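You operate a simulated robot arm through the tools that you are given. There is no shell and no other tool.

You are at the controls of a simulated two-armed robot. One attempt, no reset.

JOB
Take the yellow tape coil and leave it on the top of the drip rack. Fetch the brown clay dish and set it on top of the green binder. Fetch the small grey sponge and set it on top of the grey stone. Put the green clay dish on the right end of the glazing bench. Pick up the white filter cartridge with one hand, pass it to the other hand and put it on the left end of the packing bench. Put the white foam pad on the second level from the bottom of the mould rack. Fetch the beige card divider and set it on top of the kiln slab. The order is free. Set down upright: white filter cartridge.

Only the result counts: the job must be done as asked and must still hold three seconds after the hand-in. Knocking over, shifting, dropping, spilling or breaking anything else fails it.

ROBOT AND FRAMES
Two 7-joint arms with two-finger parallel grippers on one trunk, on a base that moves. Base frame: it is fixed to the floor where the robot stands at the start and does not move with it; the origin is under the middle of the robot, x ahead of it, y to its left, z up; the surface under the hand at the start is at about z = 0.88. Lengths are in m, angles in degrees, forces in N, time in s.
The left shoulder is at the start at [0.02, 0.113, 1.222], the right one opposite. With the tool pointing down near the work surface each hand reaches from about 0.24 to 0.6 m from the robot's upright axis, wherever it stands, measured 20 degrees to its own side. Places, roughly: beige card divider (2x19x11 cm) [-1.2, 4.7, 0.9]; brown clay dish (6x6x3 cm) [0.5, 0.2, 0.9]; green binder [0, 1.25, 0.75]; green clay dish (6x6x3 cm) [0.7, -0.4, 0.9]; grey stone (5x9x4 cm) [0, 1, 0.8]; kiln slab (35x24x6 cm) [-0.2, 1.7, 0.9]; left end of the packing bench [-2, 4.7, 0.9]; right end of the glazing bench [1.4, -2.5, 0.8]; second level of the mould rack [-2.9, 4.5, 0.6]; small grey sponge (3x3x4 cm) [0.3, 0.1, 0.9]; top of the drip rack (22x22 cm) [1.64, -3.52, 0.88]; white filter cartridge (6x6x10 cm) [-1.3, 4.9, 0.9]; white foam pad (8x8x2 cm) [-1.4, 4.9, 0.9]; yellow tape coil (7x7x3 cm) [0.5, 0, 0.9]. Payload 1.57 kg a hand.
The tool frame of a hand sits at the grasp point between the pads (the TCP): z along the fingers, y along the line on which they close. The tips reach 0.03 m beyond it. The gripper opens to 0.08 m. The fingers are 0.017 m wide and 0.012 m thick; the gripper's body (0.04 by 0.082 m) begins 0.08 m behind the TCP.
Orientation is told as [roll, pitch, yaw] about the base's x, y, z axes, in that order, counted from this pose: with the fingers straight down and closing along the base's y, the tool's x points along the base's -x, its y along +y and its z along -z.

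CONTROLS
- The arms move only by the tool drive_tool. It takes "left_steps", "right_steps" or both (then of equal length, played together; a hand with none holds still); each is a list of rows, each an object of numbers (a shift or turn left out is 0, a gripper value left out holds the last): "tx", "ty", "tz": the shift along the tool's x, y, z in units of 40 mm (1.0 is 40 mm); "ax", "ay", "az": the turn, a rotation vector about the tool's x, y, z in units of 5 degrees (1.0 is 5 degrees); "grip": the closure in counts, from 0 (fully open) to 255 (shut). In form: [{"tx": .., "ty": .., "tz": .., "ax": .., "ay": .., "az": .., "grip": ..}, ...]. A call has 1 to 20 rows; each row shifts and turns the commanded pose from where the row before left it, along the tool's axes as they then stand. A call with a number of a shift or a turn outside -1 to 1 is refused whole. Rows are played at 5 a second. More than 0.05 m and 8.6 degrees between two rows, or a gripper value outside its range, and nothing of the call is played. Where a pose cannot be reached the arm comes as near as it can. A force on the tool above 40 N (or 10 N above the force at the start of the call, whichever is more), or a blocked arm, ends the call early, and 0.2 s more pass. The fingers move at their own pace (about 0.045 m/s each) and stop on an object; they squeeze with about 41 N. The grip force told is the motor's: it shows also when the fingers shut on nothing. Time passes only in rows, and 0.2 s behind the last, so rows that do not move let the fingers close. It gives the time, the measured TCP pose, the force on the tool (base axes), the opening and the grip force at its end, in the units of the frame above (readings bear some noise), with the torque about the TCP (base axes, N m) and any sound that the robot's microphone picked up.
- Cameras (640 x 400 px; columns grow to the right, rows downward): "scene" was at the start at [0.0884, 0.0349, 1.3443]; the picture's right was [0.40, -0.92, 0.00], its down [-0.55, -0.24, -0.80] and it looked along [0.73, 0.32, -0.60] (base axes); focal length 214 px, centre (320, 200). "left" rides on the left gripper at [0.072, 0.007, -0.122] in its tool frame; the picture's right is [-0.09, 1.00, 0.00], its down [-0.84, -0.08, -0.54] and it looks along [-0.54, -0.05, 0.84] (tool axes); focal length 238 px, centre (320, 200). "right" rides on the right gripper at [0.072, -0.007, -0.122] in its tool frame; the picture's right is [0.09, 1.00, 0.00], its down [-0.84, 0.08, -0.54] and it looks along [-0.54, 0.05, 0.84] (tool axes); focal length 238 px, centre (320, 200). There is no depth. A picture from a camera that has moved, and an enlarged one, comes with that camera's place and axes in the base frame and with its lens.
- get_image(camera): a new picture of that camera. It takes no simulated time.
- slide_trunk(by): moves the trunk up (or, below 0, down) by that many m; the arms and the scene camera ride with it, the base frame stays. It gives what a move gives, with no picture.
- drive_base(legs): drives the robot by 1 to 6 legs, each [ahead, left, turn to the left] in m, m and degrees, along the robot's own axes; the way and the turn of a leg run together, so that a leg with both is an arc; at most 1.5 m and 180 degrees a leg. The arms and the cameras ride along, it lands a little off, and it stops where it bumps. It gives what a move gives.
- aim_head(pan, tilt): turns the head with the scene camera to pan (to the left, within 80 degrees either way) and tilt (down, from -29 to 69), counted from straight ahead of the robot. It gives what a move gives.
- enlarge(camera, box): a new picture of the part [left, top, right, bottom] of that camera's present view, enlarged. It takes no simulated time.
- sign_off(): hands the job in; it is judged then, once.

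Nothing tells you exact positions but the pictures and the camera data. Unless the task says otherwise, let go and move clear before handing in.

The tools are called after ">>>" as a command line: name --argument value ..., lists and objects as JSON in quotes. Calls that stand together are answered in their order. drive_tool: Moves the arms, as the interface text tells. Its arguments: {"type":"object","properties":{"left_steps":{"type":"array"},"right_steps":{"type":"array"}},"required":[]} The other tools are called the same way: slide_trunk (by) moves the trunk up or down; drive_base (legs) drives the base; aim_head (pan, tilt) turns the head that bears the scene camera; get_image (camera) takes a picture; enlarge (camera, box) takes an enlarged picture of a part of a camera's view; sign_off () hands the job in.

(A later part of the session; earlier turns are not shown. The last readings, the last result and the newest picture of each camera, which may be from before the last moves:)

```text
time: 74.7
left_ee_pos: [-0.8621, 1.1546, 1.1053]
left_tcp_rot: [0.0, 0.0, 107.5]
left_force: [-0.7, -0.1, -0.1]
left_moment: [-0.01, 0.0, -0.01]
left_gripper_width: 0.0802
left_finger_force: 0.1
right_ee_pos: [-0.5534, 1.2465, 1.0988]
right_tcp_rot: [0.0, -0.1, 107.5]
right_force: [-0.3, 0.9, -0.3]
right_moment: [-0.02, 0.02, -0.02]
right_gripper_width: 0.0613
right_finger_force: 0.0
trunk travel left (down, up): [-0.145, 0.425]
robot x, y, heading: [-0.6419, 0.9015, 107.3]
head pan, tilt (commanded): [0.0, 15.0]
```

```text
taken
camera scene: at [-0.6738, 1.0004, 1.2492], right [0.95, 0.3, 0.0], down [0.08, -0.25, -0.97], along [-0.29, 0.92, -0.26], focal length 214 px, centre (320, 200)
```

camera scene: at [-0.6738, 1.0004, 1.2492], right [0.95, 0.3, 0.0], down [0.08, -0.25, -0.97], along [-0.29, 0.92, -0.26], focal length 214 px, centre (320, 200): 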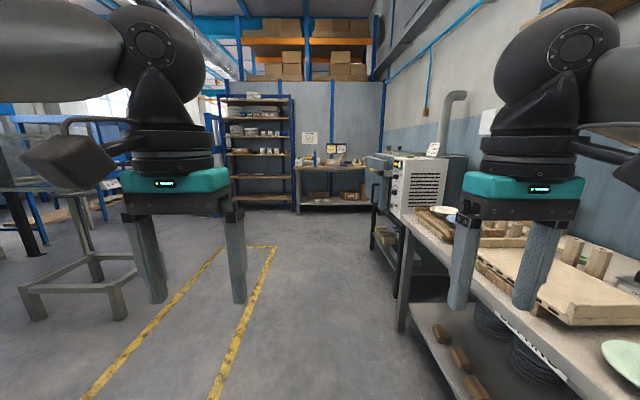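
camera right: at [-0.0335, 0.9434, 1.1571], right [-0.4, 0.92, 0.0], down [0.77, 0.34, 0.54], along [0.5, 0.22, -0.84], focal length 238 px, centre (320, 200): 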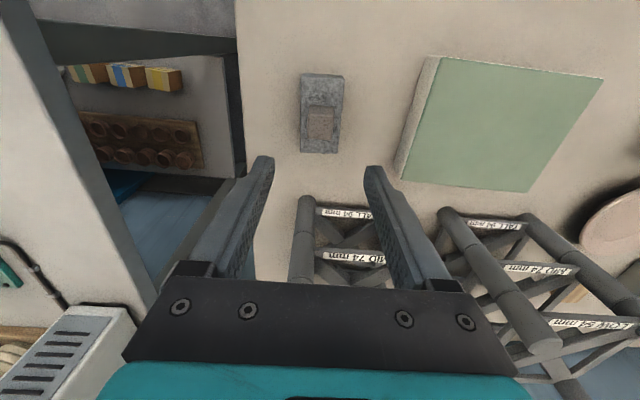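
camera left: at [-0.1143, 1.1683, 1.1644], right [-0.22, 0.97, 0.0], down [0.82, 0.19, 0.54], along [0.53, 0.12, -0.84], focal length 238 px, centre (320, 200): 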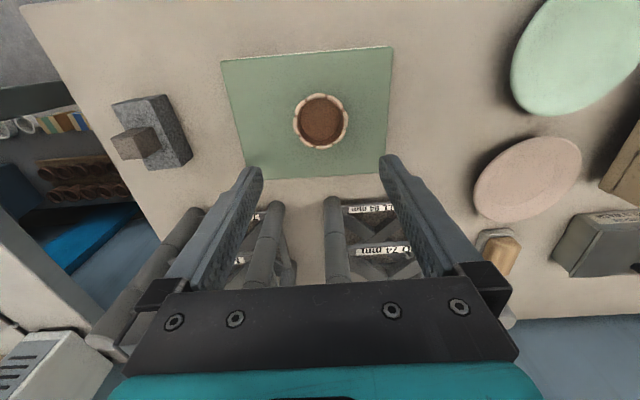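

The path ahead is clear: mould rack and packing bench are at the far end. I zoom in on them.

>>> enlarge --camera "scene" --box '[210, 85, 390, 220]'

>>> enlarge --camera "scene" --box '[360, 130, 640, 400]'

```text
2.96 times, centred on (300, 152) of scene
camera zoom: at [-0.6738, 1.0004, 1.2492], right [0.95, 0.3, 0.0], down [0.08, -0.25, -0.97], along [-0.29, 0.92, -0.26], focal length 636 px, centre (379, 341)
```

zoom: 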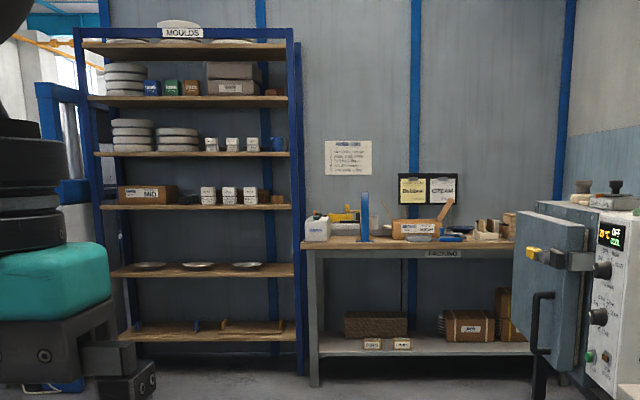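

```text
1.48 times, centred on (500, 265) of scene
camera zoom: at [-0.6738, 1.0004, 1.2492], right [0.95, 0.3, 0.0], down [0.08, -0.25, -0.97], along [-0.29, 0.92, -0.26], focal length 318 px, centre (53, 104)
```

zoom: 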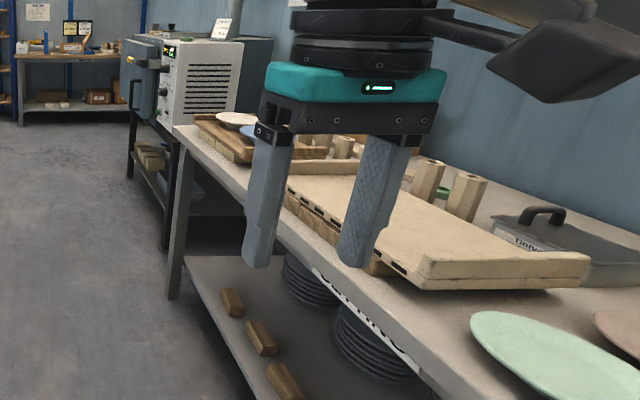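

The second level from the bottom holds three flat plates; the packing bench stands right of it. I drive about 3 m ahead and look again.

>>> drive_base --legs '[[1.5, 0, 0], [1.5, 0, 0]]'

>>> aim_head --pan -25 --tilt 30

>>> get_image --camera "scene"

>>> aim_head --pan 25 --tilt 30

>>> get_image --camera "scene"

```text
time: 89.2
left_ee_pos: [-1.788, 4.0142, 1.1048]
left_tcp_rot: [0.0, 0.0, 108.1]
left_force: [0.8, -0.6, -0.7]
left_moment: [0.0, -0.01, -0.01]
left_gripper_width: 0.0801
left_finger_force: 0.1
right_ee_pos: [-1.4803, 4.1098, 1.1008]
right_tcp_rot: [0.0, 0.0, 108.0]
right_force: [-0.4, -0.4, 0.1]
right_moment: [0.01, 0.05, -0.03]
right_gripper_width: 0.0612
right_finger_force: 0.0
trunk travel left (down, up): [-0.145, 0.425]
robot x, y, heading: [-1.5674, 3.7659, 107.9]
head pan, tilt (commanded): [0.0, 15.0]
```

```text
time: 90.1
left_ee_pos: [-1.7878, 4.015, 1.1058]
left_tcp_rot: [0.0, 0.0, 108.0]
left_force: [0.0, 0.5, -1.2]
left_moment: [-0.01, -0.02, 0.02]
left_gripper_width: 0.08
left_finger_force: 0.0
right_ee_pos: [-1.4795, 4.1096, 1.1005]
right_tcp_rot: [0.1, -0.1, 108.0]
right_force: [-0.8, 0.1, 0.0]
right_moment: [0.02, 0.04, 0.02]
right_gripper_width: 0.0613
right_finger_force: 0.0
trunk travel left (down, up): [-0.145, 0.425]
robot x, y, heading: [-1.5624, 3.7642, 108.0]
head pan, tilt (commanded): [-25.0, 30.0]
```

```text
taken
camera scene: at [-1.5577, 3.8643, 1.2251], right [0.99, -0.12, 0.0], down [-0.06, -0.5, -0.87], along [0.11, 0.86, -0.5], focal length 214 px, centre (320, 200)
```

scene: 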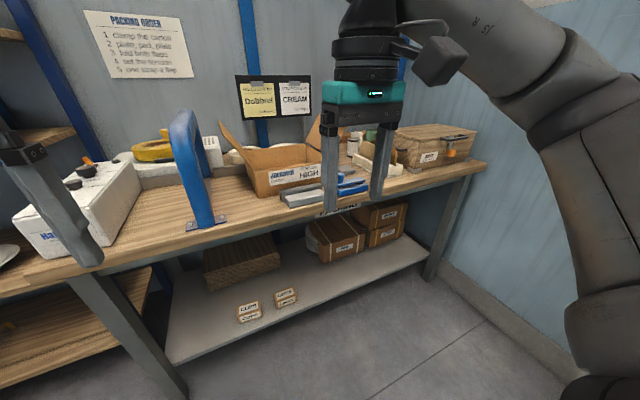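

```text
time: 91.3
left_ee_pos: [-1.7879, 4.0153, 1.1044]
left_tcp_rot: [0.0, -0.1, 108.0]
left_force: [0.1, 0.0, -0.6]
left_moment: [0.0, 0.0, 0.02]
left_gripper_width: 0.0801
left_finger_force: 0.1
right_ee_pos: [-1.4796, 4.1105, 1.0996]
right_tcp_rot: [-0.1, -0.1, 108.1]
right_force: [0.5, 0.4, -0.3]
right_moment: [-0.02, -0.01, 0.02]
right_gripper_width: 0.0613
right_finger_force: 0.0
trunk travel left (down, up): [-0.145, 0.425]
robot x, y, heading: [-1.5651, 3.7648, 107.9]
head pan, tilt (commanded): [25.0, 30.0]
```

```text
taken
camera scene: at [-1.6303, 3.8407, 1.2251], right [0.73, 0.68, 0.0], down [0.34, -0.37, -0.87], along [-0.59, 0.63, -0.5], focal length 214 px, centre (320, 200)
```

scene: 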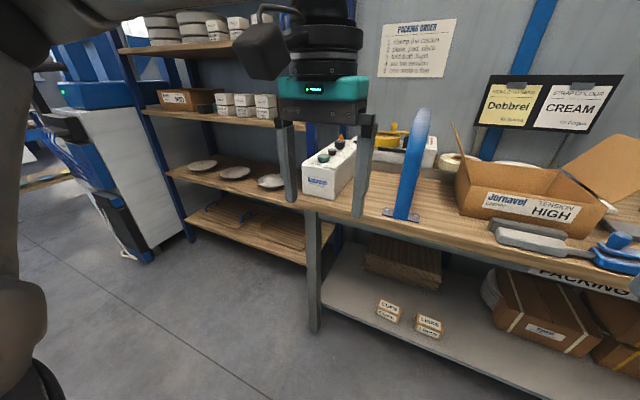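

The packing bench front edge is about 0.55 m ahead. I raise the trunk for a better view and shift right toward the cartridge, pad and divider.

>>> slide_trunk --by 0.13

>>> drive_base --legs '[[0.1, -0.5, 0]]'

>>> aim_head --pan 0 --tilt 35

>>> get_image --camera "scene"

>>> get_image --camera "right"

>>> get_image --camera "left"

```text
time: 92.9
left_ee_pos: [-1.7885, 4.0154, 1.2345]
left_tcp_rot: [0.1, 0.0, 108.0]
left_force: [-0.2, 0.2, 0.1]
left_moment: [-0.01, 0.0, -0.04]
left_gripper_width: 0.0799
left_finger_force: 0.0
right_ee_pos: [-1.4788, 4.1103, 1.2321]
right_tcp_rot: [0.0, -0.2, 108.1]
right_force: [0.4, 0.5, 0.1]
right_moment: [0.0, -0.01, -0.01]
right_gripper_width: 0.0611
right_finger_force: 0.0
trunk travel left (down, up): [-0.275, 0.295]
robot x, y, heading: [-1.5642, 3.7643, 108.2]
head pan, tilt (commanded): [25.0, 30.0]
```

```text
time: 95.9
left_ee_pos: [-1.342, 4.2643, 1.2346]
left_tcp_rot: [0.0, 0.1, 108.1]
left_force: [0.5, 0.2, -0.1]
left_moment: [-0.02, 0.01, 0.02]
left_gripper_width: 0.08
left_finger_force: 0.0
right_ee_pos: [-1.0355, 4.359, 1.2293]
right_tcp_rot: [-0.1, -0.1, 108.0]
right_force: [0.6, 0.5, 0.1]
right_moment: [0.01, -0.01, -0.01]
right_gripper_width: 0.0613
right_finger_force: 0.1
trunk travel left (down, up): [-0.275, 0.295]
robot x, y, heading: [-1.1172, 4.0157, 108.1]
head pan, tilt (commanded): [25.0, 30.0]
```

```text
time: 96.8
left_ee_pos: [-1.3429, 4.2642, 1.2357]
left_tcp_rot: [0.0, -0.1, 108.1]
left_force: [1.2, -0.4, 0.4]
left_moment: [-0.04, -0.02, 0.01]
left_gripper_width: 0.08
left_finger_force: 0.1
right_ee_pos: [-1.0352, 4.3601, 1.2308]
right_tcp_rot: [0.0, -0.1, 108.2]
right_force: [0.2, 0.3, -0.5]
right_moment: [-0.01, 0.01, -0.02]
right_gripper_width: 0.0611
right_finger_force: 0.0
trunk travel left (down, up): [-0.275, 0.295]
robot x, y, heading: [-1.1187, 4.0114, 108.0]
head pan, tilt (commanded): [0.0, 35.0]
```

```text
taken
camera scene: at [-1.1508, 4.1076, 1.3473], right [0.95, 0.31, 0.0], down [0.18, -0.55, -0.82], along [-0.25, 0.78, -0.57], focal length 214 px, centre (320, 200)
```

scene: 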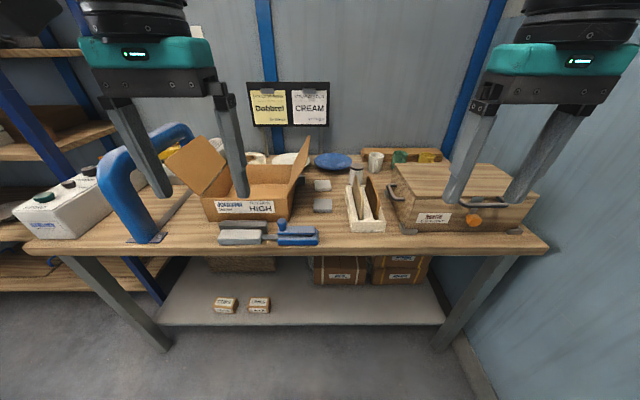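

```text
taken
camera right: at [-1.0052, 4.2935, 1.3534], right [-0.92, -0.4, 0.0], down [-0.33, 0.77, 0.54], along [-0.22, 0.5, -0.84], focal length 238 px, centre (320, 200)
```

right: 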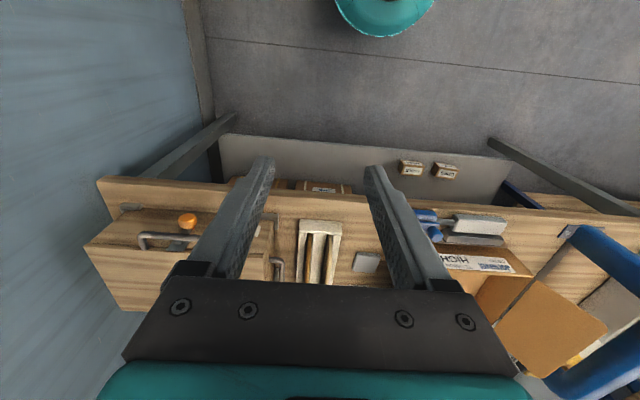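

```text
taken
camera left: at [-1.3261, 4.1939, 1.3583], right [-0.98, -0.22, 0.0], down [-0.19, 0.82, 0.54], along [-0.12, 0.53, -0.84], focal length 238 px, centre (320, 200)
```

left: 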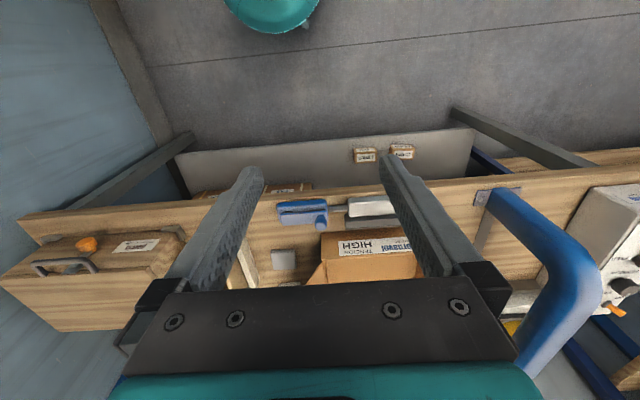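

I see a slotted tray with upright beige cards, two small white squares beside the carton, and white cylinders behind. I zoom in.

>>> enlarge --camera "scene" --box '[290, 140, 450, 250]'

>>> enlarge --camera "right" --box '[250, 180, 420, 300]'

>>> enlarge --camera "scene" --box '[160, 120, 330, 260]'

```text
3.64 times, centred on (370, 195) of scene
camera zoom: at [-1.1508, 4.1076, 1.3473], right [0.95, 0.31, 0.0], down [0.18, -0.55, -0.82], along [-0.25, 0.78, -0.57], focal length 780 px, centre (138, 218)
```

zoom: 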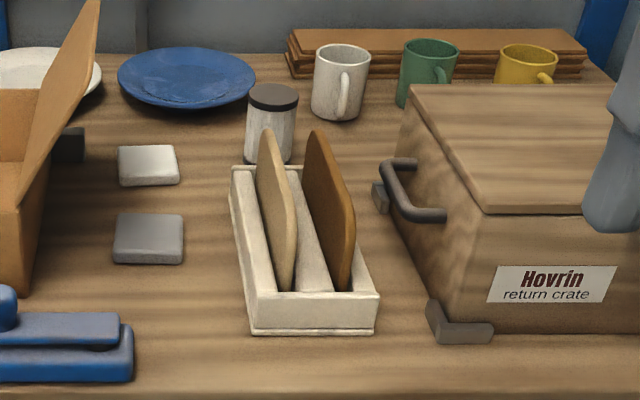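

```text
3.33 times, centred on (335, 240) of right
camera zoom: at [-1.0052, 4.2935, 1.3534], right [-0.92, -0.4, 0.0], down [-0.33, 0.77, 0.54], along [-0.22, 0.5, -0.84], focal length 794 px, centre (270, 67)
```

zoom: 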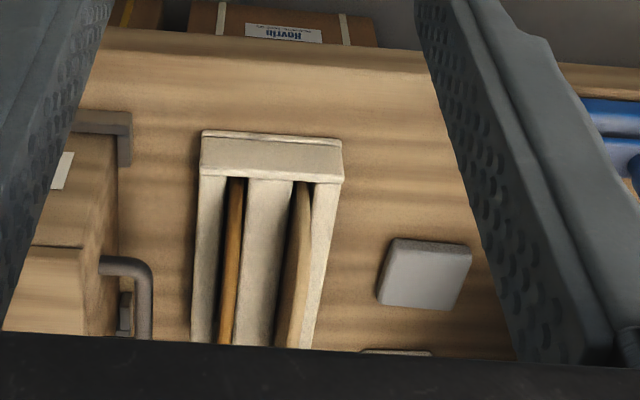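

```text
2.86 times, centred on (245, 190) of scene
camera zoom: at [-1.1508, 4.1076, 1.3473], right [0.95, 0.31, 0.0], down [0.18, -0.55, -0.82], along [-0.25, 0.78, -0.57], focal length 613 px, centre (534, 229)
```

zoom: 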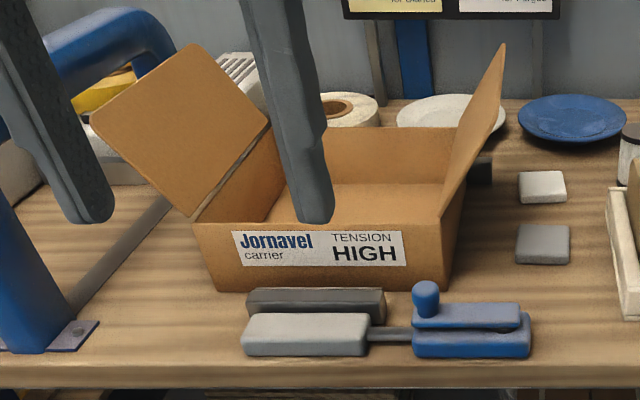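

The white pad is the farther of the two squares (the nearer one is grey), the white cartridge is the capped cylinder behind the tray, and the beige card is the left one in the tray. I move closer for accurate views.

>>> drive_base --legs '[[0.16, 0, 0]]'

>>> aim_head --pan 0 --tilt 50

>>> get_image --camera "scene"

>>> get_image --camera "right"

>>> get_image --camera "left"

```text
time: 98.2
left_ee_pos: [-1.3937, 4.4197, 1.2355]
left_tcp_rot: [0.0, 0.1, 108.1]
left_force: [-0.5, 0.4, -0.8]
left_moment: [0.01, -0.04, -0.01]
left_gripper_width: 0.0801
left_finger_force: 0.1
right_ee_pos: [-1.0857, 4.5134, 1.2305]
right_tcp_rot: [0.0, 0.1, 108.1]
right_force: [0.1, 0.0, 0.7]
right_moment: [-0.04, 0.01, 0.03]
right_gripper_width: 0.061
right_finger_force: 0.1
trunk travel left (down, up): [-0.275, 0.295]
robot x, y, heading: [-1.1685, 4.1644, 108.1]
head pan, tilt (commanded): [0.0, 35.0]
```

```text
time: 99.0
left_ee_pos: [-1.3931, 4.4177, 1.2351]
left_tcp_rot: [0.0, 0.1, 108.1]
left_force: [0.6, 1.0, 0.2]
left_moment: [0.03, -0.03, -0.03]
left_gripper_width: 0.08
left_finger_force: 0.0
right_ee_pos: [-1.0854, 4.5123, 1.23]
right_tcp_rot: [0.0, 0.0, 108.2]
right_force: [-0.3, 0.1, -0.7]
right_moment: [-0.03, -0.02, -0.03]
right_gripper_width: 0.0612
right_finger_force: 0.2
trunk travel left (down, up): [-0.275, 0.295]
robot x, y, heading: [-1.1665, 4.1667, 108.1]
head pan, tilt (commanded): [0.0, 50.0]
```

```text
taken
camera scene: at [-1.1972, 4.2503, 1.3256], right [0.95, 0.31, 0.0], down [0.24, -0.73, -0.64], along [-0.2, 0.61, -0.77], focal length 214 px, centre (320, 200)
```

scene: 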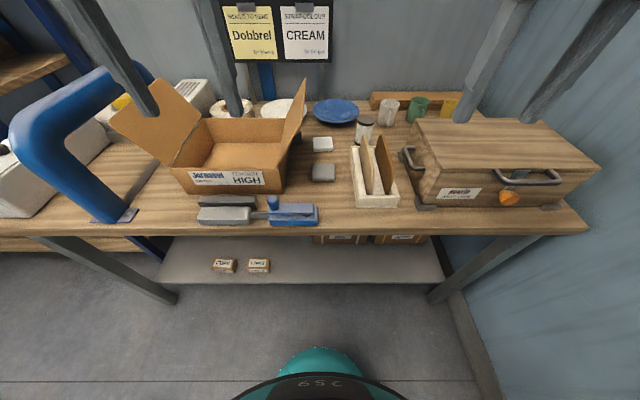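

```text
taken
camera right: at [-1.055, 4.4466, 1.3534], right [-0.92, -0.4, 0.0], down [-0.33, 0.77, 0.54], along [-0.22, 0.5, -0.84], focal length 238 px, centre (320, 200)
```

right: 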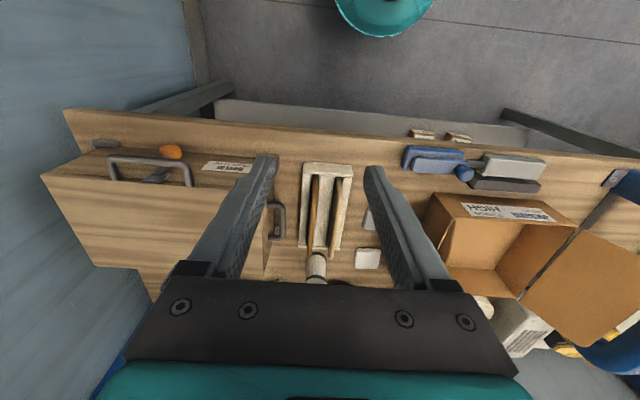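

```text
taken
camera left: at [-1.3759, 4.3471, 1.3583], right [-0.98, -0.22, 0.0], down [-0.19, 0.82, 0.54], along [-0.12, 0.53, -0.84], focal length 238 px, centre (320, 200)
```

left: 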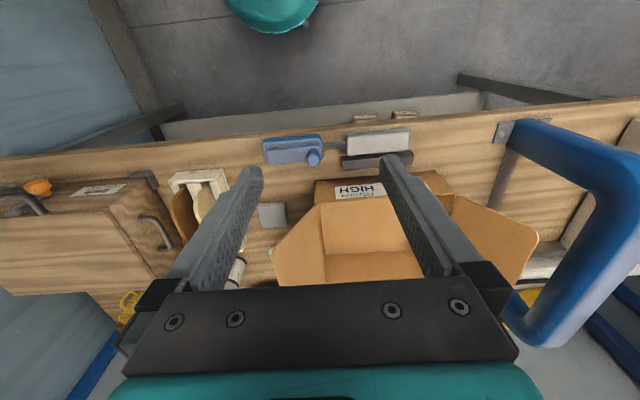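

>>> enlarge --camera "scene" --box '[295, 85, 415, 215]'

>>> enlarge --camera "right" --box '[280, 150, 400, 290]'

>>> enlarge --camera "left" --box '[150, 160, 300, 300]'

```text
3.08 times, centred on (355, 150) of scene
camera zoom: at [-1.1972, 4.2503, 1.3256], right [0.95, 0.31, 0.0], down [0.24, -0.73, -0.64], along [-0.2, 0.61, -0.77], focal length 660 px, centre (212, 354)
```

zoom: 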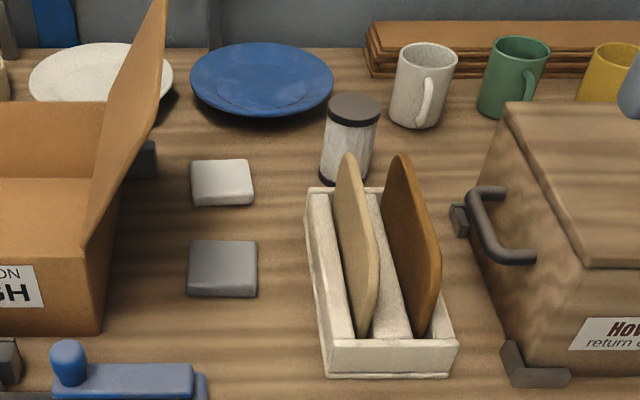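

```text
2.86 times, centred on (340, 220) of right
camera zoom: at [-1.055, 4.4466, 1.3534], right [-0.92, -0.4, 0.0], down [-0.33, 0.77, 0.54], along [-0.22, 0.5, -0.84], focal length 681 px, centre (263, 143)
```

zoom: 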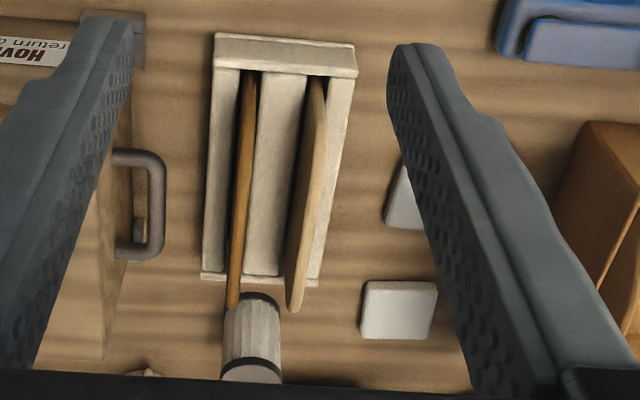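

```text
2.86 times, centred on (225, 230) of left
camera zoom: at [-1.3759, 4.3471, 1.3583], right [-0.98, -0.22, 0.0], down [-0.19, 0.82, 0.54], along [-0.12, 0.53, -0.84], focal length 681 px, centre (591, 114)
```

zoom: 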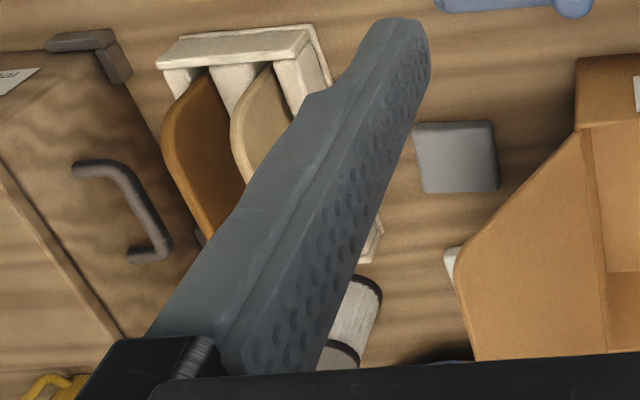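

The white pad is at about [-1.378, 4.848], top z≈0.885. I move the base closer and a bit right so the left arm has the pad in front of it.

>>> drive_base --legs '[[0.13, -0.12, 0]]'

>>> get_image --camera "left"

>>> get_image --camera "scene"

```text
time: 100.5
left_ee_pos: [-1.3196, 4.5789, 1.2349]
left_tcp_rot: [0.0, -0.1, 108.1]
left_force: [0.6, 0.6, -0.8]
left_moment: [0.0, 0.03, 0.0]
left_gripper_width: 0.08
left_finger_force: 0.0
right_ee_pos: [-1.0118, 4.6728, 1.2311]
right_tcp_rot: [0.0, -0.1, 108.2]
right_force: [-0.1, 0.5, 0.0]
right_moment: [-0.01, -0.03, 0.01]
right_gripper_width: 0.0611
right_finger_force: 0.1
trunk travel left (down, up): [-0.275, 0.295]
robot x, y, heading: [-1.0968, 4.3301, 108.0]
head pan, tilt (commanded): [0.0, 50.0]
```

```text
taken
camera left: at [-1.3032, 4.508, 1.3583], right [-0.98, -0.22, 0.0], down [-0.19, 0.82, 0.54], along [-0.12, 0.53, -0.84], focal length 238 px, centre (320, 200)
```

left: 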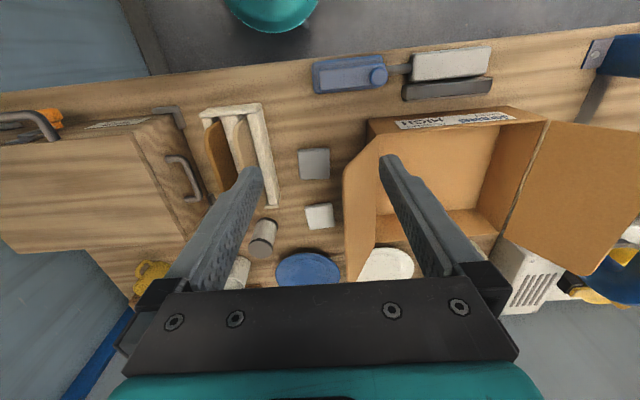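

```text
taken
camera scene: at [-1.1245, 4.4111, 1.3255], right [0.95, 0.31, 0.0], down [0.24, -0.73, -0.64], along [-0.2, 0.61, -0.77], focal length 214 px, centre (320, 200)
```

scene: 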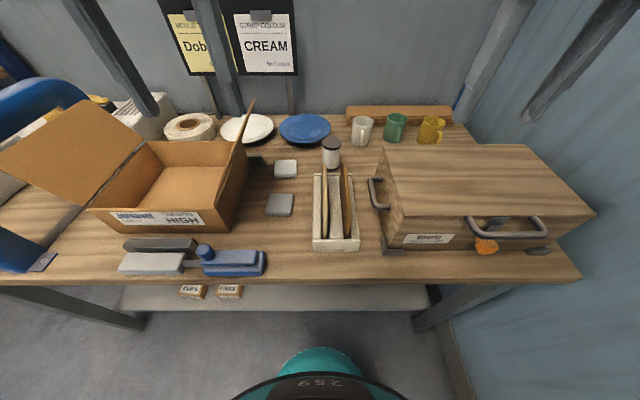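

The carton's right flap leans toward the white pad, so I zoom in to judge clearance for the gripper.

>>> enlarge --camera "scene" --box '[210, 80, 370, 220]'

>>> enlarge --camera "left" --box '[190, 90, 400, 290]'

>>> get_image --camera "right"

```text
2.86 times, centred on (290, 150) of scene
camera zoom: at [-1.1245, 4.4111, 1.3255], right [0.95, 0.31, 0.0], down [0.24, -0.73, -0.64], along [-0.2, 0.61, -0.77], focal length 613 px, centre (406, 343)
```

zoom: 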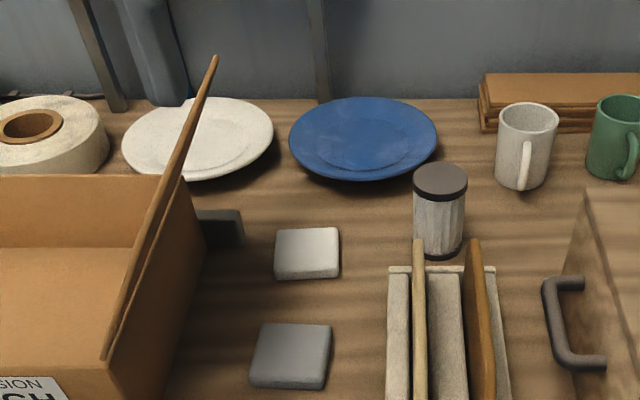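

```text
2.00 times, centred on (295, 190) of left
camera zoom: at [-1.3032, 4.508, 1.3583], right [-0.98, -0.22, 0.0], down [-0.19, 0.82, 0.54], along [-0.12, 0.53, -0.84], focal length 477 px, centre (370, 220)
```

zoom: 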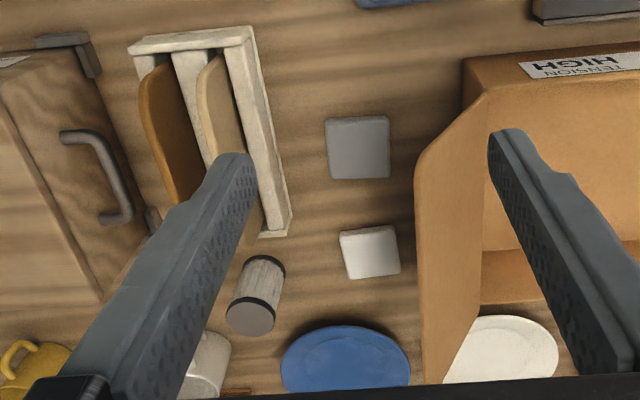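

```text
taken
camera right: at [-0.9822, 4.6073, 1.3532], right [-0.92, -0.4, 0.0], down [-0.33, 0.77, 0.54], along [-0.22, 0.5, -0.84], focal length 238 px, centre (320, 200)
```

right: 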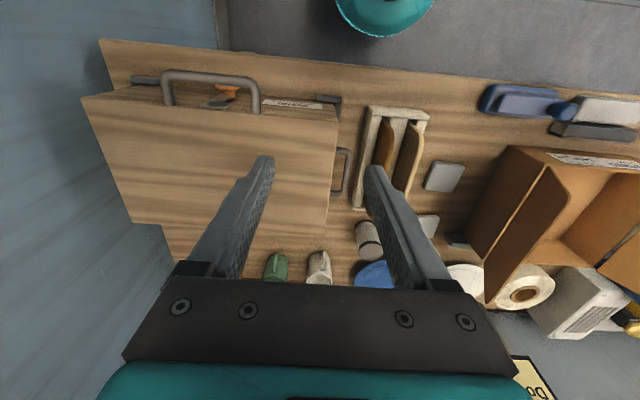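

Gripper clearance by the flap matters, and the shelf needs a low, pitched hand. I plan to use the right hand, flipped so its camera is on top; first I test turning it about its axis at a safe height.

>>> drive_tool --right_steps '[{"az": 1}, {"az": 1}, {"az": 1}, {"az": 1}, {"az": 1}, {"az": 1}, {"az": 1}, {"az": 1}, {"az": 1}, {"az": 1}, {"az": 1}, {"az": 1}, {"az": 1}, {"az": 1}, {"az": 1}, {"az": 1}, {"az": 1}, {"az": 1}]'

```text
time: 104.3
left_ee_pos: [-1.3189, 4.5766, 1.2348]
left_tcp_rot: [0.0, 0.0, 108.1]
left_force: [-0.5, 0.4, -0.4]
left_moment: [-0.03, -0.01, 0.01]
left_gripper_width: 0.0798
left_finger_force: 0.1
right_ee_pos: [-1.0114, 4.6729, 1.2311]
right_tcp_rot: [0.1, -0.1, 18.1]
right_force: [-0.3, 0.1, -0.8]
right_moment: [0.01, 0.0, 0.01]
right_gripper_width: 0.0612
right_finger_force: 0.1
trunk travel left (down, up): [-0.275, 0.295]
robot x, y, heading: [-1.0971, 4.3314, 108.0]
head pan, tilt (commanded): [0.0, 50.0]
```

>>> drive_tool --right_steps '[{"az": 1}, {"az": 1}, {"az": 1}, {"az": 1}, {"az": 1}, {"az": 1}, {"az": 1}, {"az": 1}, {"az": 1}, {"az": 1}, {"az": 1}, {"az": 1}, {"az": 1}, {"az": 1}, {"az": 1}, {"az": 1}, {"az": 1}, {"az": 1}]'

>>> get_image --camera "right"

```text
time: 108.1
left_ee_pos: [-1.32, 4.5779, 1.2353]
left_tcp_rot: [0.0, 0.0, 108.2]
left_force: [-0.3, -0.3, 0.6]
left_moment: [0.02, -0.04, -0.02]
left_gripper_width: 0.0802
left_finger_force: 0.1
right_ee_pos: [-1.0124, 4.6726, 1.2301]
right_tcp_rot: [0.0, 0.1, -71.9]
right_force: [0.6, 0.3, 0.0]
right_moment: [0.05, 0.02, 0.01]
right_gripper_width: 0.0611
right_finger_force: 0.0
trunk travel left (down, up): [-0.275, 0.295]
robot x, y, heading: [-1.0943, 4.3247, 108.0]
head pan, tilt (commanded): [0.0, 50.0]
```

```text
taken
camera right: at [-1.0402, 4.7387, 1.3537], right [0.92, 0.4, 0.0], down [0.33, -0.77, 0.54], along [0.21, -0.5, -0.84], focal length 238 px, centre (320, 200)
```

right: 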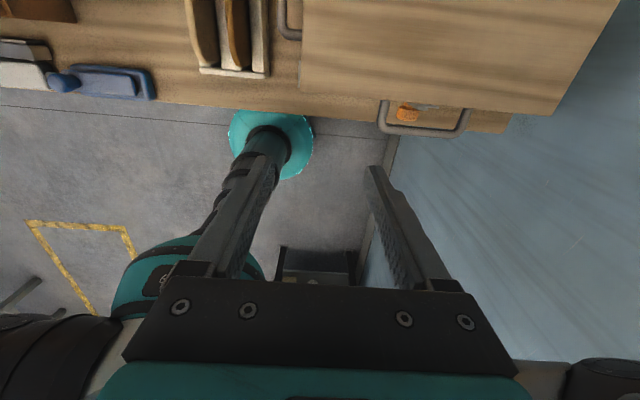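

The flip works. Now I slide the base left so the white pad lies in front of the right arm.

>>> drive_base --legs '[[0, 0.22, 0], [0.04, 0, 0]]'

>>> get_image --camera "scene"

```text
time: 110.2
left_ee_pos: [-1.5437, 4.5488, 1.2348]
left_tcp_rot: [0.0, 0.0, 107.9]
left_force: [0.2, -0.2, -0.5]
left_moment: [0.0, -0.04, 0.0]
left_gripper_width: 0.08
left_finger_force: 0.1
right_ee_pos: [-1.2351, 4.6435, 1.23]
right_tcp_rot: [0.0, 0.0, -71.8]
right_force: [-0.7, 0.6, -0.1]
right_moment: [-0.07, -0.03, 0.03]
right_gripper_width: 0.0613
right_finger_force: 0.1
trunk travel left (down, up): [-0.275, 0.295]
robot x, y, heading: [-1.3199, 4.2965, 107.8]
head pan, tilt (commanded): [0.0, 50.0]
```

```text
taken
camera scene: at [-1.3474, 4.3814, 1.3254], right [0.95, 0.31, 0.0], down [0.24, -0.73, -0.64], along [-0.2, 0.61, -0.77], focal length 214 px, centre (320, 200)
```

scene: 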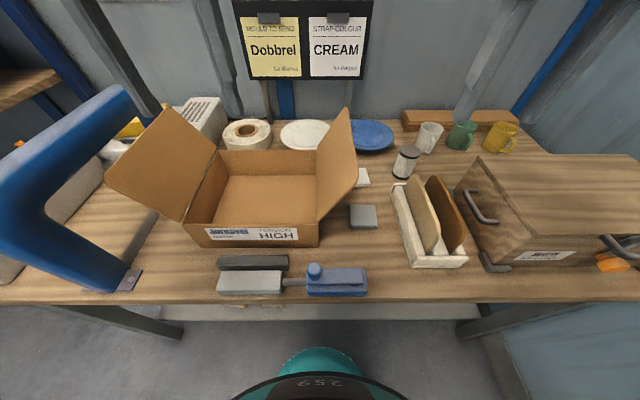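

I pitch the right hand forward by 55° while moving it ahead at a safe height.

>>> drive_tool --right_steps '[{"tx": 0.3125, "tz": 0, "ty": -0.078, "ay": 1, "grip": 0}, {"tx": 0.311, "tz": 0.027, "ty": -0.078, "ay": 1}, {"tx": 0.308, "tz": 0.054, "ty": -0.078, "ay": 1}, {"tx": 0.302, "tz": 0.081, "ty": -0.078, "ay": 1}, {"tx": 0.294, "tz": 0.107, "ty": -0.078, "ay": 1}, {"tx": 0.283, "tz": 0.132, "ty": -0.078, "ay": 1}, {"tx": 0.271, "tz": 0.156, "ty": -0.078, "ay": 1}, {"tx": 0.256, "tz": 0.179, "ty": -0.078, "ay": 1}, {"tx": 0.239, "tz": 0.201, "ty": -0.078, "ay": 1}, {"tx": 0.221, "tz": 0.221, "ty": -0.078, "ay": 1}, {"tx": 0.201, "tz": 0.239, "ty": -0.078, "ay": 1}]'

>>> get_image --camera "right"

>>> get_image --camera "scene"

```text
time: 112.6
left_ee_pos: [-1.5426, 4.5482, 1.2354]
left_tcp_rot: [0.0, 0.0, 107.8]
left_force: [0.2, 0.4, 0.7]
left_moment: [-0.02, 0.02, -0.02]
left_gripper_width: 0.0799
left_finger_force: 0.2
right_ee_pos: [-1.3089, 4.7612, 1.2323]
right_tcp_rot: [0.0, 55.1, -71.9]
right_force: [-0.8, -0.3, -0.7]
right_moment: [0.0, 0.01, 0.02]
right_gripper_width: 0.0801
right_finger_force: 0.1
trunk travel left (down, up): [-0.275, 0.295]
robot x, y, heading: [-1.3197, 4.2947, 108.0]
head pan, tilt (commanded): [0.0, 50.0]
```

```text
taken
camera right: at [-1.2955, 4.7047, 1.361], right [0.93, 0.36, 0.08], down [0.36, -0.85, -0.38], along [-0.07, 0.38, -0.92], focal length 238 px, centre (320, 200)
```

right: 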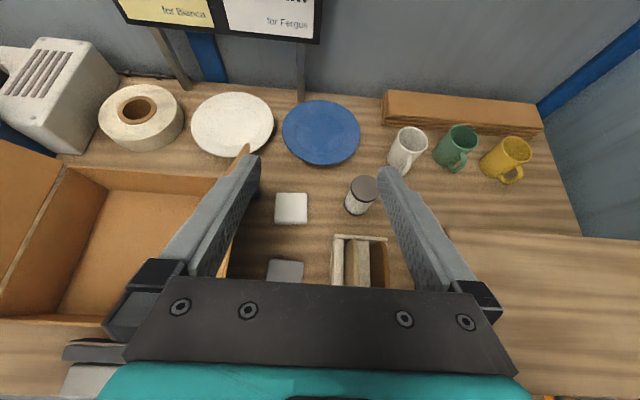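

```text
taken
camera scene: at [-1.3468, 4.3802, 1.3255], right [0.95, 0.31, 0.0], down [0.24, -0.73, -0.64], along [-0.2, 0.61, -0.77], focal length 214 px, centre (320, 200)
```

scene: 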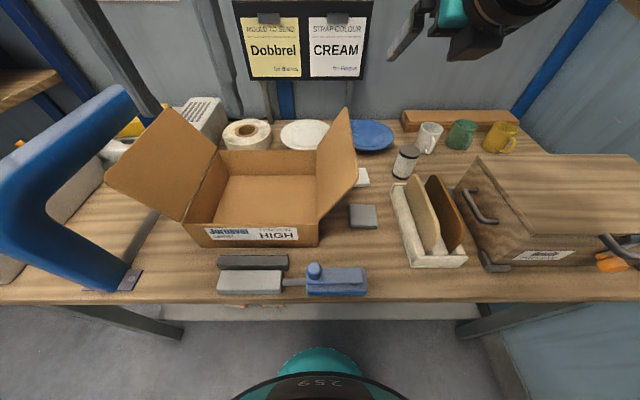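

>>> enlarge --camera "right" --box '[220, 130, 410, 290]'

```text
2.50 times, centred on (315, 210) of right
camera zoom: at [-1.2955, 4.7047, 1.361], right [0.93, 0.36, 0.08], down [0.36, -0.85, -0.38], along [-0.07, 0.38, -0.92], focal length 596 px, centre (332, 175)
```

zoom: 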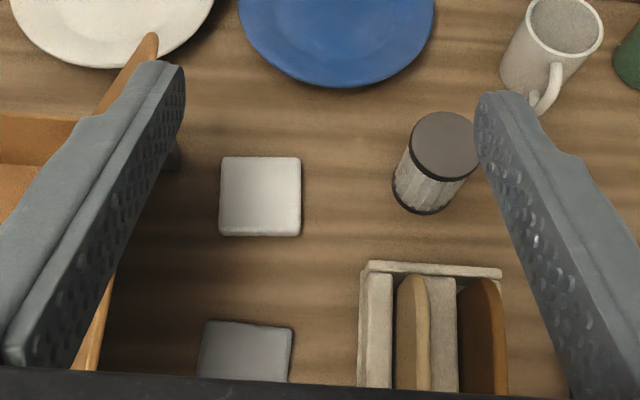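

The overhead view shows the pad at about [-1.382, 4.857]. I descend in front of it, clear of the flap, then will slide forward under the overhang.

>>> drive_tool --right_steps '[{"tx": -0.722, "tz": 0.506, "ty": -0.058}, {"tx": -0.722, "tz": 0.506, "ty": -0.058}, {"tx": -0.722, "tz": 0.506, "ty": -0.058}, {"tx": -0.722, "tz": 0.506, "ty": -0.058}, {"tx": -0.722, "tz": 0.506, "ty": -0.058}, {"tx": -0.722, "tz": 0.506, "ty": -0.058}, {"tx": -0.722, "tz": 0.506, "ty": -0.058}, {"tx": -0.722, "tz": 0.506, "ty": -0.058}]'

>>> get_image --camera "right"

>>> get_image --camera "scene"

```text
time: 114.4
left_ee_pos: [-1.5415, 4.5469, 1.234]
left_tcp_rot: [0.0, 0.0, 107.9]
left_force: [0.5, 0.4, -0.3]
left_moment: [0.0, -0.02, 0.01]
left_gripper_width: 0.0801
left_finger_force: 0.0
right_ee_pos: [-1.3225, 4.7577, 1.0197]
right_tcp_rot: [-0.1, 55.2, -72.1]
right_force: [-0.9, 0.0, 0.7]
right_moment: [-0.01, 0.0, 0.01]
right_gripper_width: 0.0801
right_finger_force: 0.1
right hand out of reach, approached as far as the arm can: row 7, 8
trunk travel left (down, up): [-0.275, 0.295]
robot x, y, heading: [-1.3188, 4.2977, 108.1]
head pan, tilt (commanded): [0.0, 50.0]
```

```text
taken
camera right: at [-1.3087, 4.7, 1.1487], right [0.93, 0.36, 0.07], down [0.36, -0.85, -0.38], along [-0.07, 0.38, -0.92], focal length 238 px, centre (320, 200)
```

right: 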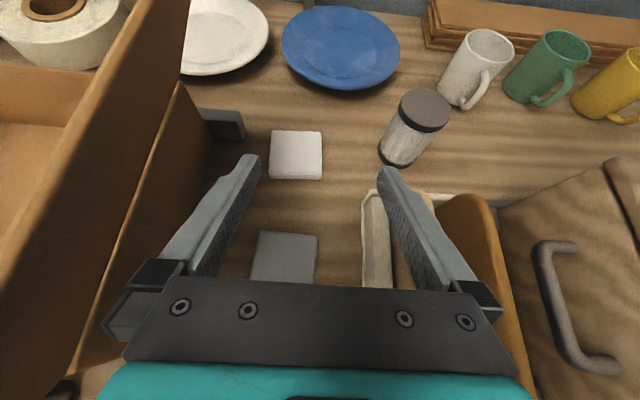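

```text
taken
camera scene: at [-1.3469, 4.3801, 1.3255], right [0.95, 0.31, 0.0], down [0.24, -0.73, -0.64], along [-0.2, 0.61, -0.77], focal length 214 px, centre (320, 200)
```

scene: 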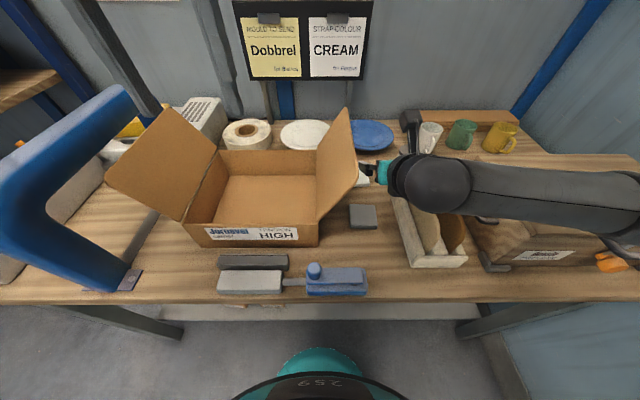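

The arm is folded too tightly and its forearm lies low over the crate. I raise the trunk so that the arm reaches down from above.

>>> slide_trunk --by 0.25

>>> get_image --camera "scene"

```text
time: 117.0
left_ee_pos: [-1.5405, 4.5469, 1.4846]
left_tcp_rot: [0.0, 0.0, 107.9]
left_force: [-0.6, 0.3, 0.0]
left_moment: [-0.01, -0.01, -0.01]
left_gripper_width: 0.08
left_finger_force: 0.1
right_ee_pos: [-1.3217, 4.7573, 1.2696]
right_tcp_rot: [0.0, 55.0, -72.0]
right_force: [-0.8, 0.1, 0.3]
right_moment: [-0.02, -0.01, 0.02]
right_gripper_width: 0.0801
right_finger_force: 0.1
trunk travel left (down, up): [-0.525, 0.045]
robot x, y, heading: [-1.3177, 4.297, 108.0]
head pan, tilt (commanded): [0.0, 50.0]
```

```text
taken
camera scene: at [-1.3468, 4.3801, 1.5755], right [0.95, 0.31, 0.0], down [0.24, -0.73, -0.64], along [-0.2, 0.61, -0.77], focal length 214 px, centre (320, 200)
```

scene: 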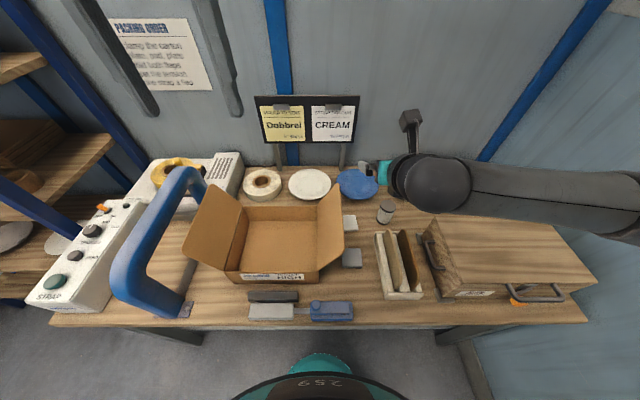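

>>> drive_tool --right_steps '[{"tx": -0.655, "tz": 0.459}, {"tx": -0.655, "tz": 0.459}, {"tx": -0.655, "tz": 0.459}, {"tx": -0.655, "tz": 0.459}, {"tx": -0.655, "tz": 0.459}, {"tx": -0.655, "tz": 0.459}, {"tx": -0.655, "tz": 0.459}]'

>>> get_image --camera "scene"

>>> get_image --camera "right"

```text
time: 118.6
left_ee_pos: [-1.5421, 4.5482, 1.4852]
left_tcp_rot: [0.0, 0.0, 107.9]
left_force: [-0.5, 0.3, 0.5]
left_moment: [-0.01, 0.0, -0.01]
left_gripper_width: 0.0798
left_finger_force: 0.2
right_ee_pos: [-1.322, 4.7579, 1.2704]
right_tcp_rot: [0.1, 55.1, -72.0]
right_force: [0.0, -0.3, 0.0]
right_moment: [0.0, -0.04, 0.0]
right_gripper_width: 0.0799
right_finger_force: 0.0
right hand out of reach, approached as far as the arm can: row 1, 2, 3, 4, 5, 6, 7
trunk travel left (down, up): [-0.525, 0.045]
robot x, y, heading: [-1.3175, 4.2984, 108.0]
head pan, tilt (commanded): [0.0, 50.0]
```

```text
taken
camera scene: at [-1.3468, 4.3801, 1.5756], right [0.95, 0.31, 0.0], down [0.24, -0.73, -0.64], along [-0.2, 0.61, -0.77], focal length 214 px, centre (320, 200)
```

scene: 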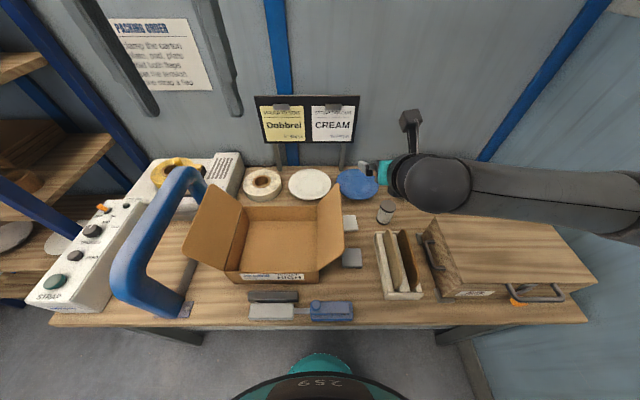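

```text
taken
camera right: at [-1.3087, 4.6998, 1.3987], right [0.93, 0.36, 0.08], down [0.36, -0.85, -0.38], along [-0.07, 0.38, -0.92], focal length 238 px, centre (320, 200)
```

right: 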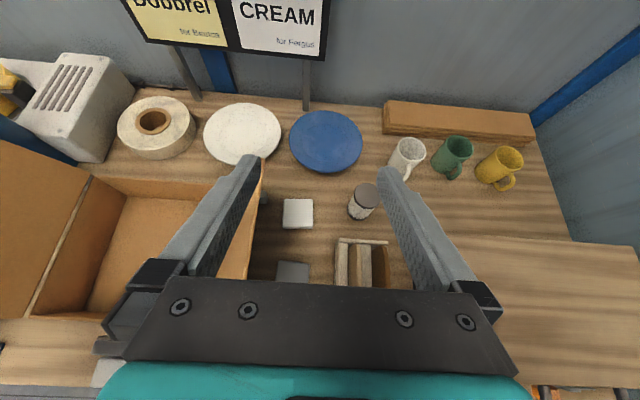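

Pitching that far hits a joint limit, so I'll use a different grasp: hand nearly vertical, closing along the forward direction, leaned to the right away from the flap. First I undo the pitch and turn the hand back by 90°.

>>> drive_tool --right_steps '[{"ay": -1}, {"ay": -1}, {"ay": -1}, {"ay": -1}, {"ay": -1}, {"ay": -1}, {"ay": -1}, {"ay": -1}, {"ay": -1}, {"ay": -1}, {"ay": -1}]'

>>> drive_tool --right_steps '[{"az": -1}, {"az": -1}, {"az": -1}, {"az": -1}, {"az": -1}, {"az": -1}, {"az": -1}, {"az": -1}, {"az": -1}, {"az": -1}, {"az": -1}, {"az": -1}, {"az": -1}, {"az": -1}, {"az": -1}, {"az": -1}, {"az": -1}, {"az": -1}]'

>>> get_image --camera "scene"

```text
time: 121.0
left_ee_pos: [-1.5402, 4.5485, 1.4855]
left_tcp_rot: [0.0, -0.1, 107.9]
left_force: [0.0, 0.4, 1.0]
left_moment: [-0.01, 0.02, 0.01]
left_gripper_width: 0.08
left_finger_force: 0.1
right_ee_pos: [-1.3216, 4.7565, 1.2693]
right_tcp_rot: [0.0, 0.0, -71.9]
right_force: [0.4, -0.5, -0.5]
right_moment: [-0.01, 0.02, 0.01]
right_gripper_width: 0.0804
right_finger_force: 0.1
trunk travel left (down, up): [-0.525, 0.045]
robot x, y, heading: [-1.3193, 4.2971, 108.0]
head pan, tilt (commanded): [0.0, 50.0]
```

```text
time: 124.8
left_ee_pos: [-1.5412, 4.5488, 1.4856]
left_tcp_rot: [0.0, 0.0, 107.9]
left_force: [-0.3, 0.5, 0.7]
left_moment: [-0.02, 0.02, 0.0]
left_gripper_width: 0.0799
left_finger_force: 0.0
right_ee_pos: [-1.3215, 4.7569, 1.2693]
right_tcp_rot: [0.2, 0.0, 18.0]
right_force: [-0.3, 0.0, 0.4]
right_moment: [-0.01, -0.01, 0.0]
right_gripper_width: 0.0797
right_finger_force: 0.1
trunk travel left (down, up): [-0.525, 0.045]
robot x, y, heading: [-1.3211, 4.295, 107.9]
head pan, tilt (commanded): [0.0, 50.0]
```

```text
taken
camera scene: at [-1.3468, 4.38, 1.5756], right [0.95, 0.31, 0.0], down [0.24, -0.73, -0.64], along [-0.2, 0.61, -0.77], focal length 214 px, centre (320, 200)
```

scene: 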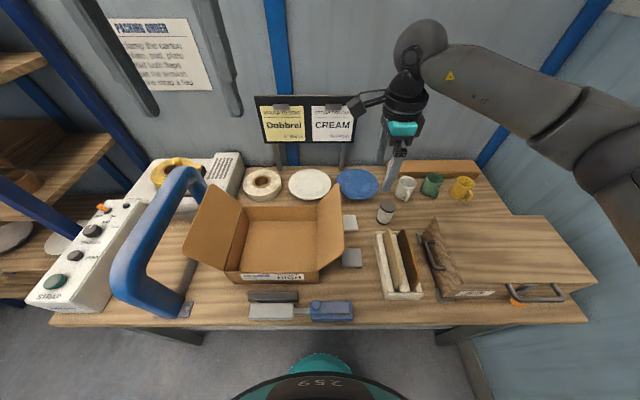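

>>> enlarge --camera "scene" --box '[300, 160, 440, 300]'

>>> enlarge --camera "scene" --box '[0, 130, 220, 330]'

>>> get_image --camera "right"

```text
2.86 times, centred on (370, 230) of scene
camera zoom: at [-1.3468, 4.38, 1.5756], right [0.95, 0.31, 0.0], down [0.24, -0.73, -0.64], along [-0.2, 0.61, -0.77], focal length 613 px, centre (177, 114)
```

zoom: 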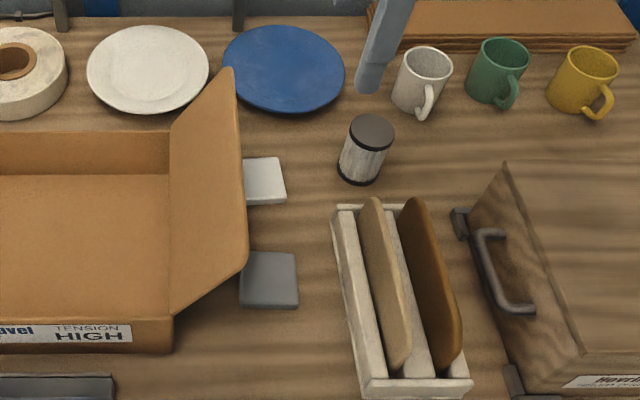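

```text
2.00 times, centred on (110, 230) of scene
camera zoom: at [-1.3468, 4.38, 1.5756], right [0.95, 0.31, 0.0], down [0.24, -0.73, -0.64], along [-0.2, 0.61, -0.77], focal length 429 px, centre (740, 140)
```

zoom: 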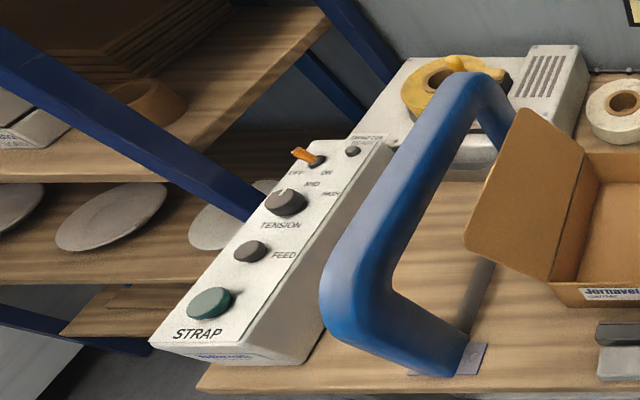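

```text
taken
camera right: at [-1.3864, 4.7284, 1.392], right [-0.4, 0.92, 0.0], down [0.77, 0.33, 0.54], along [0.5, 0.22, -0.84], focal length 238 px, centre (320, 200)
```

right: 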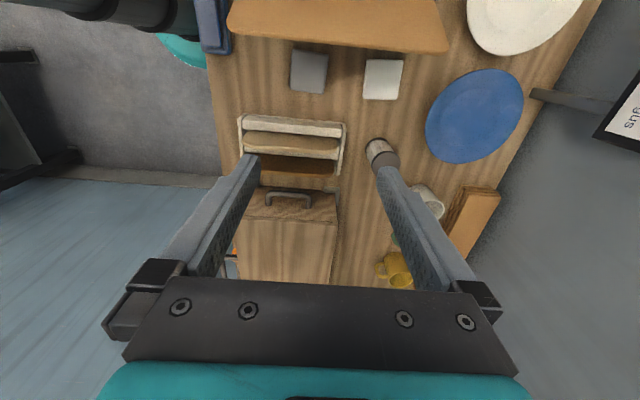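

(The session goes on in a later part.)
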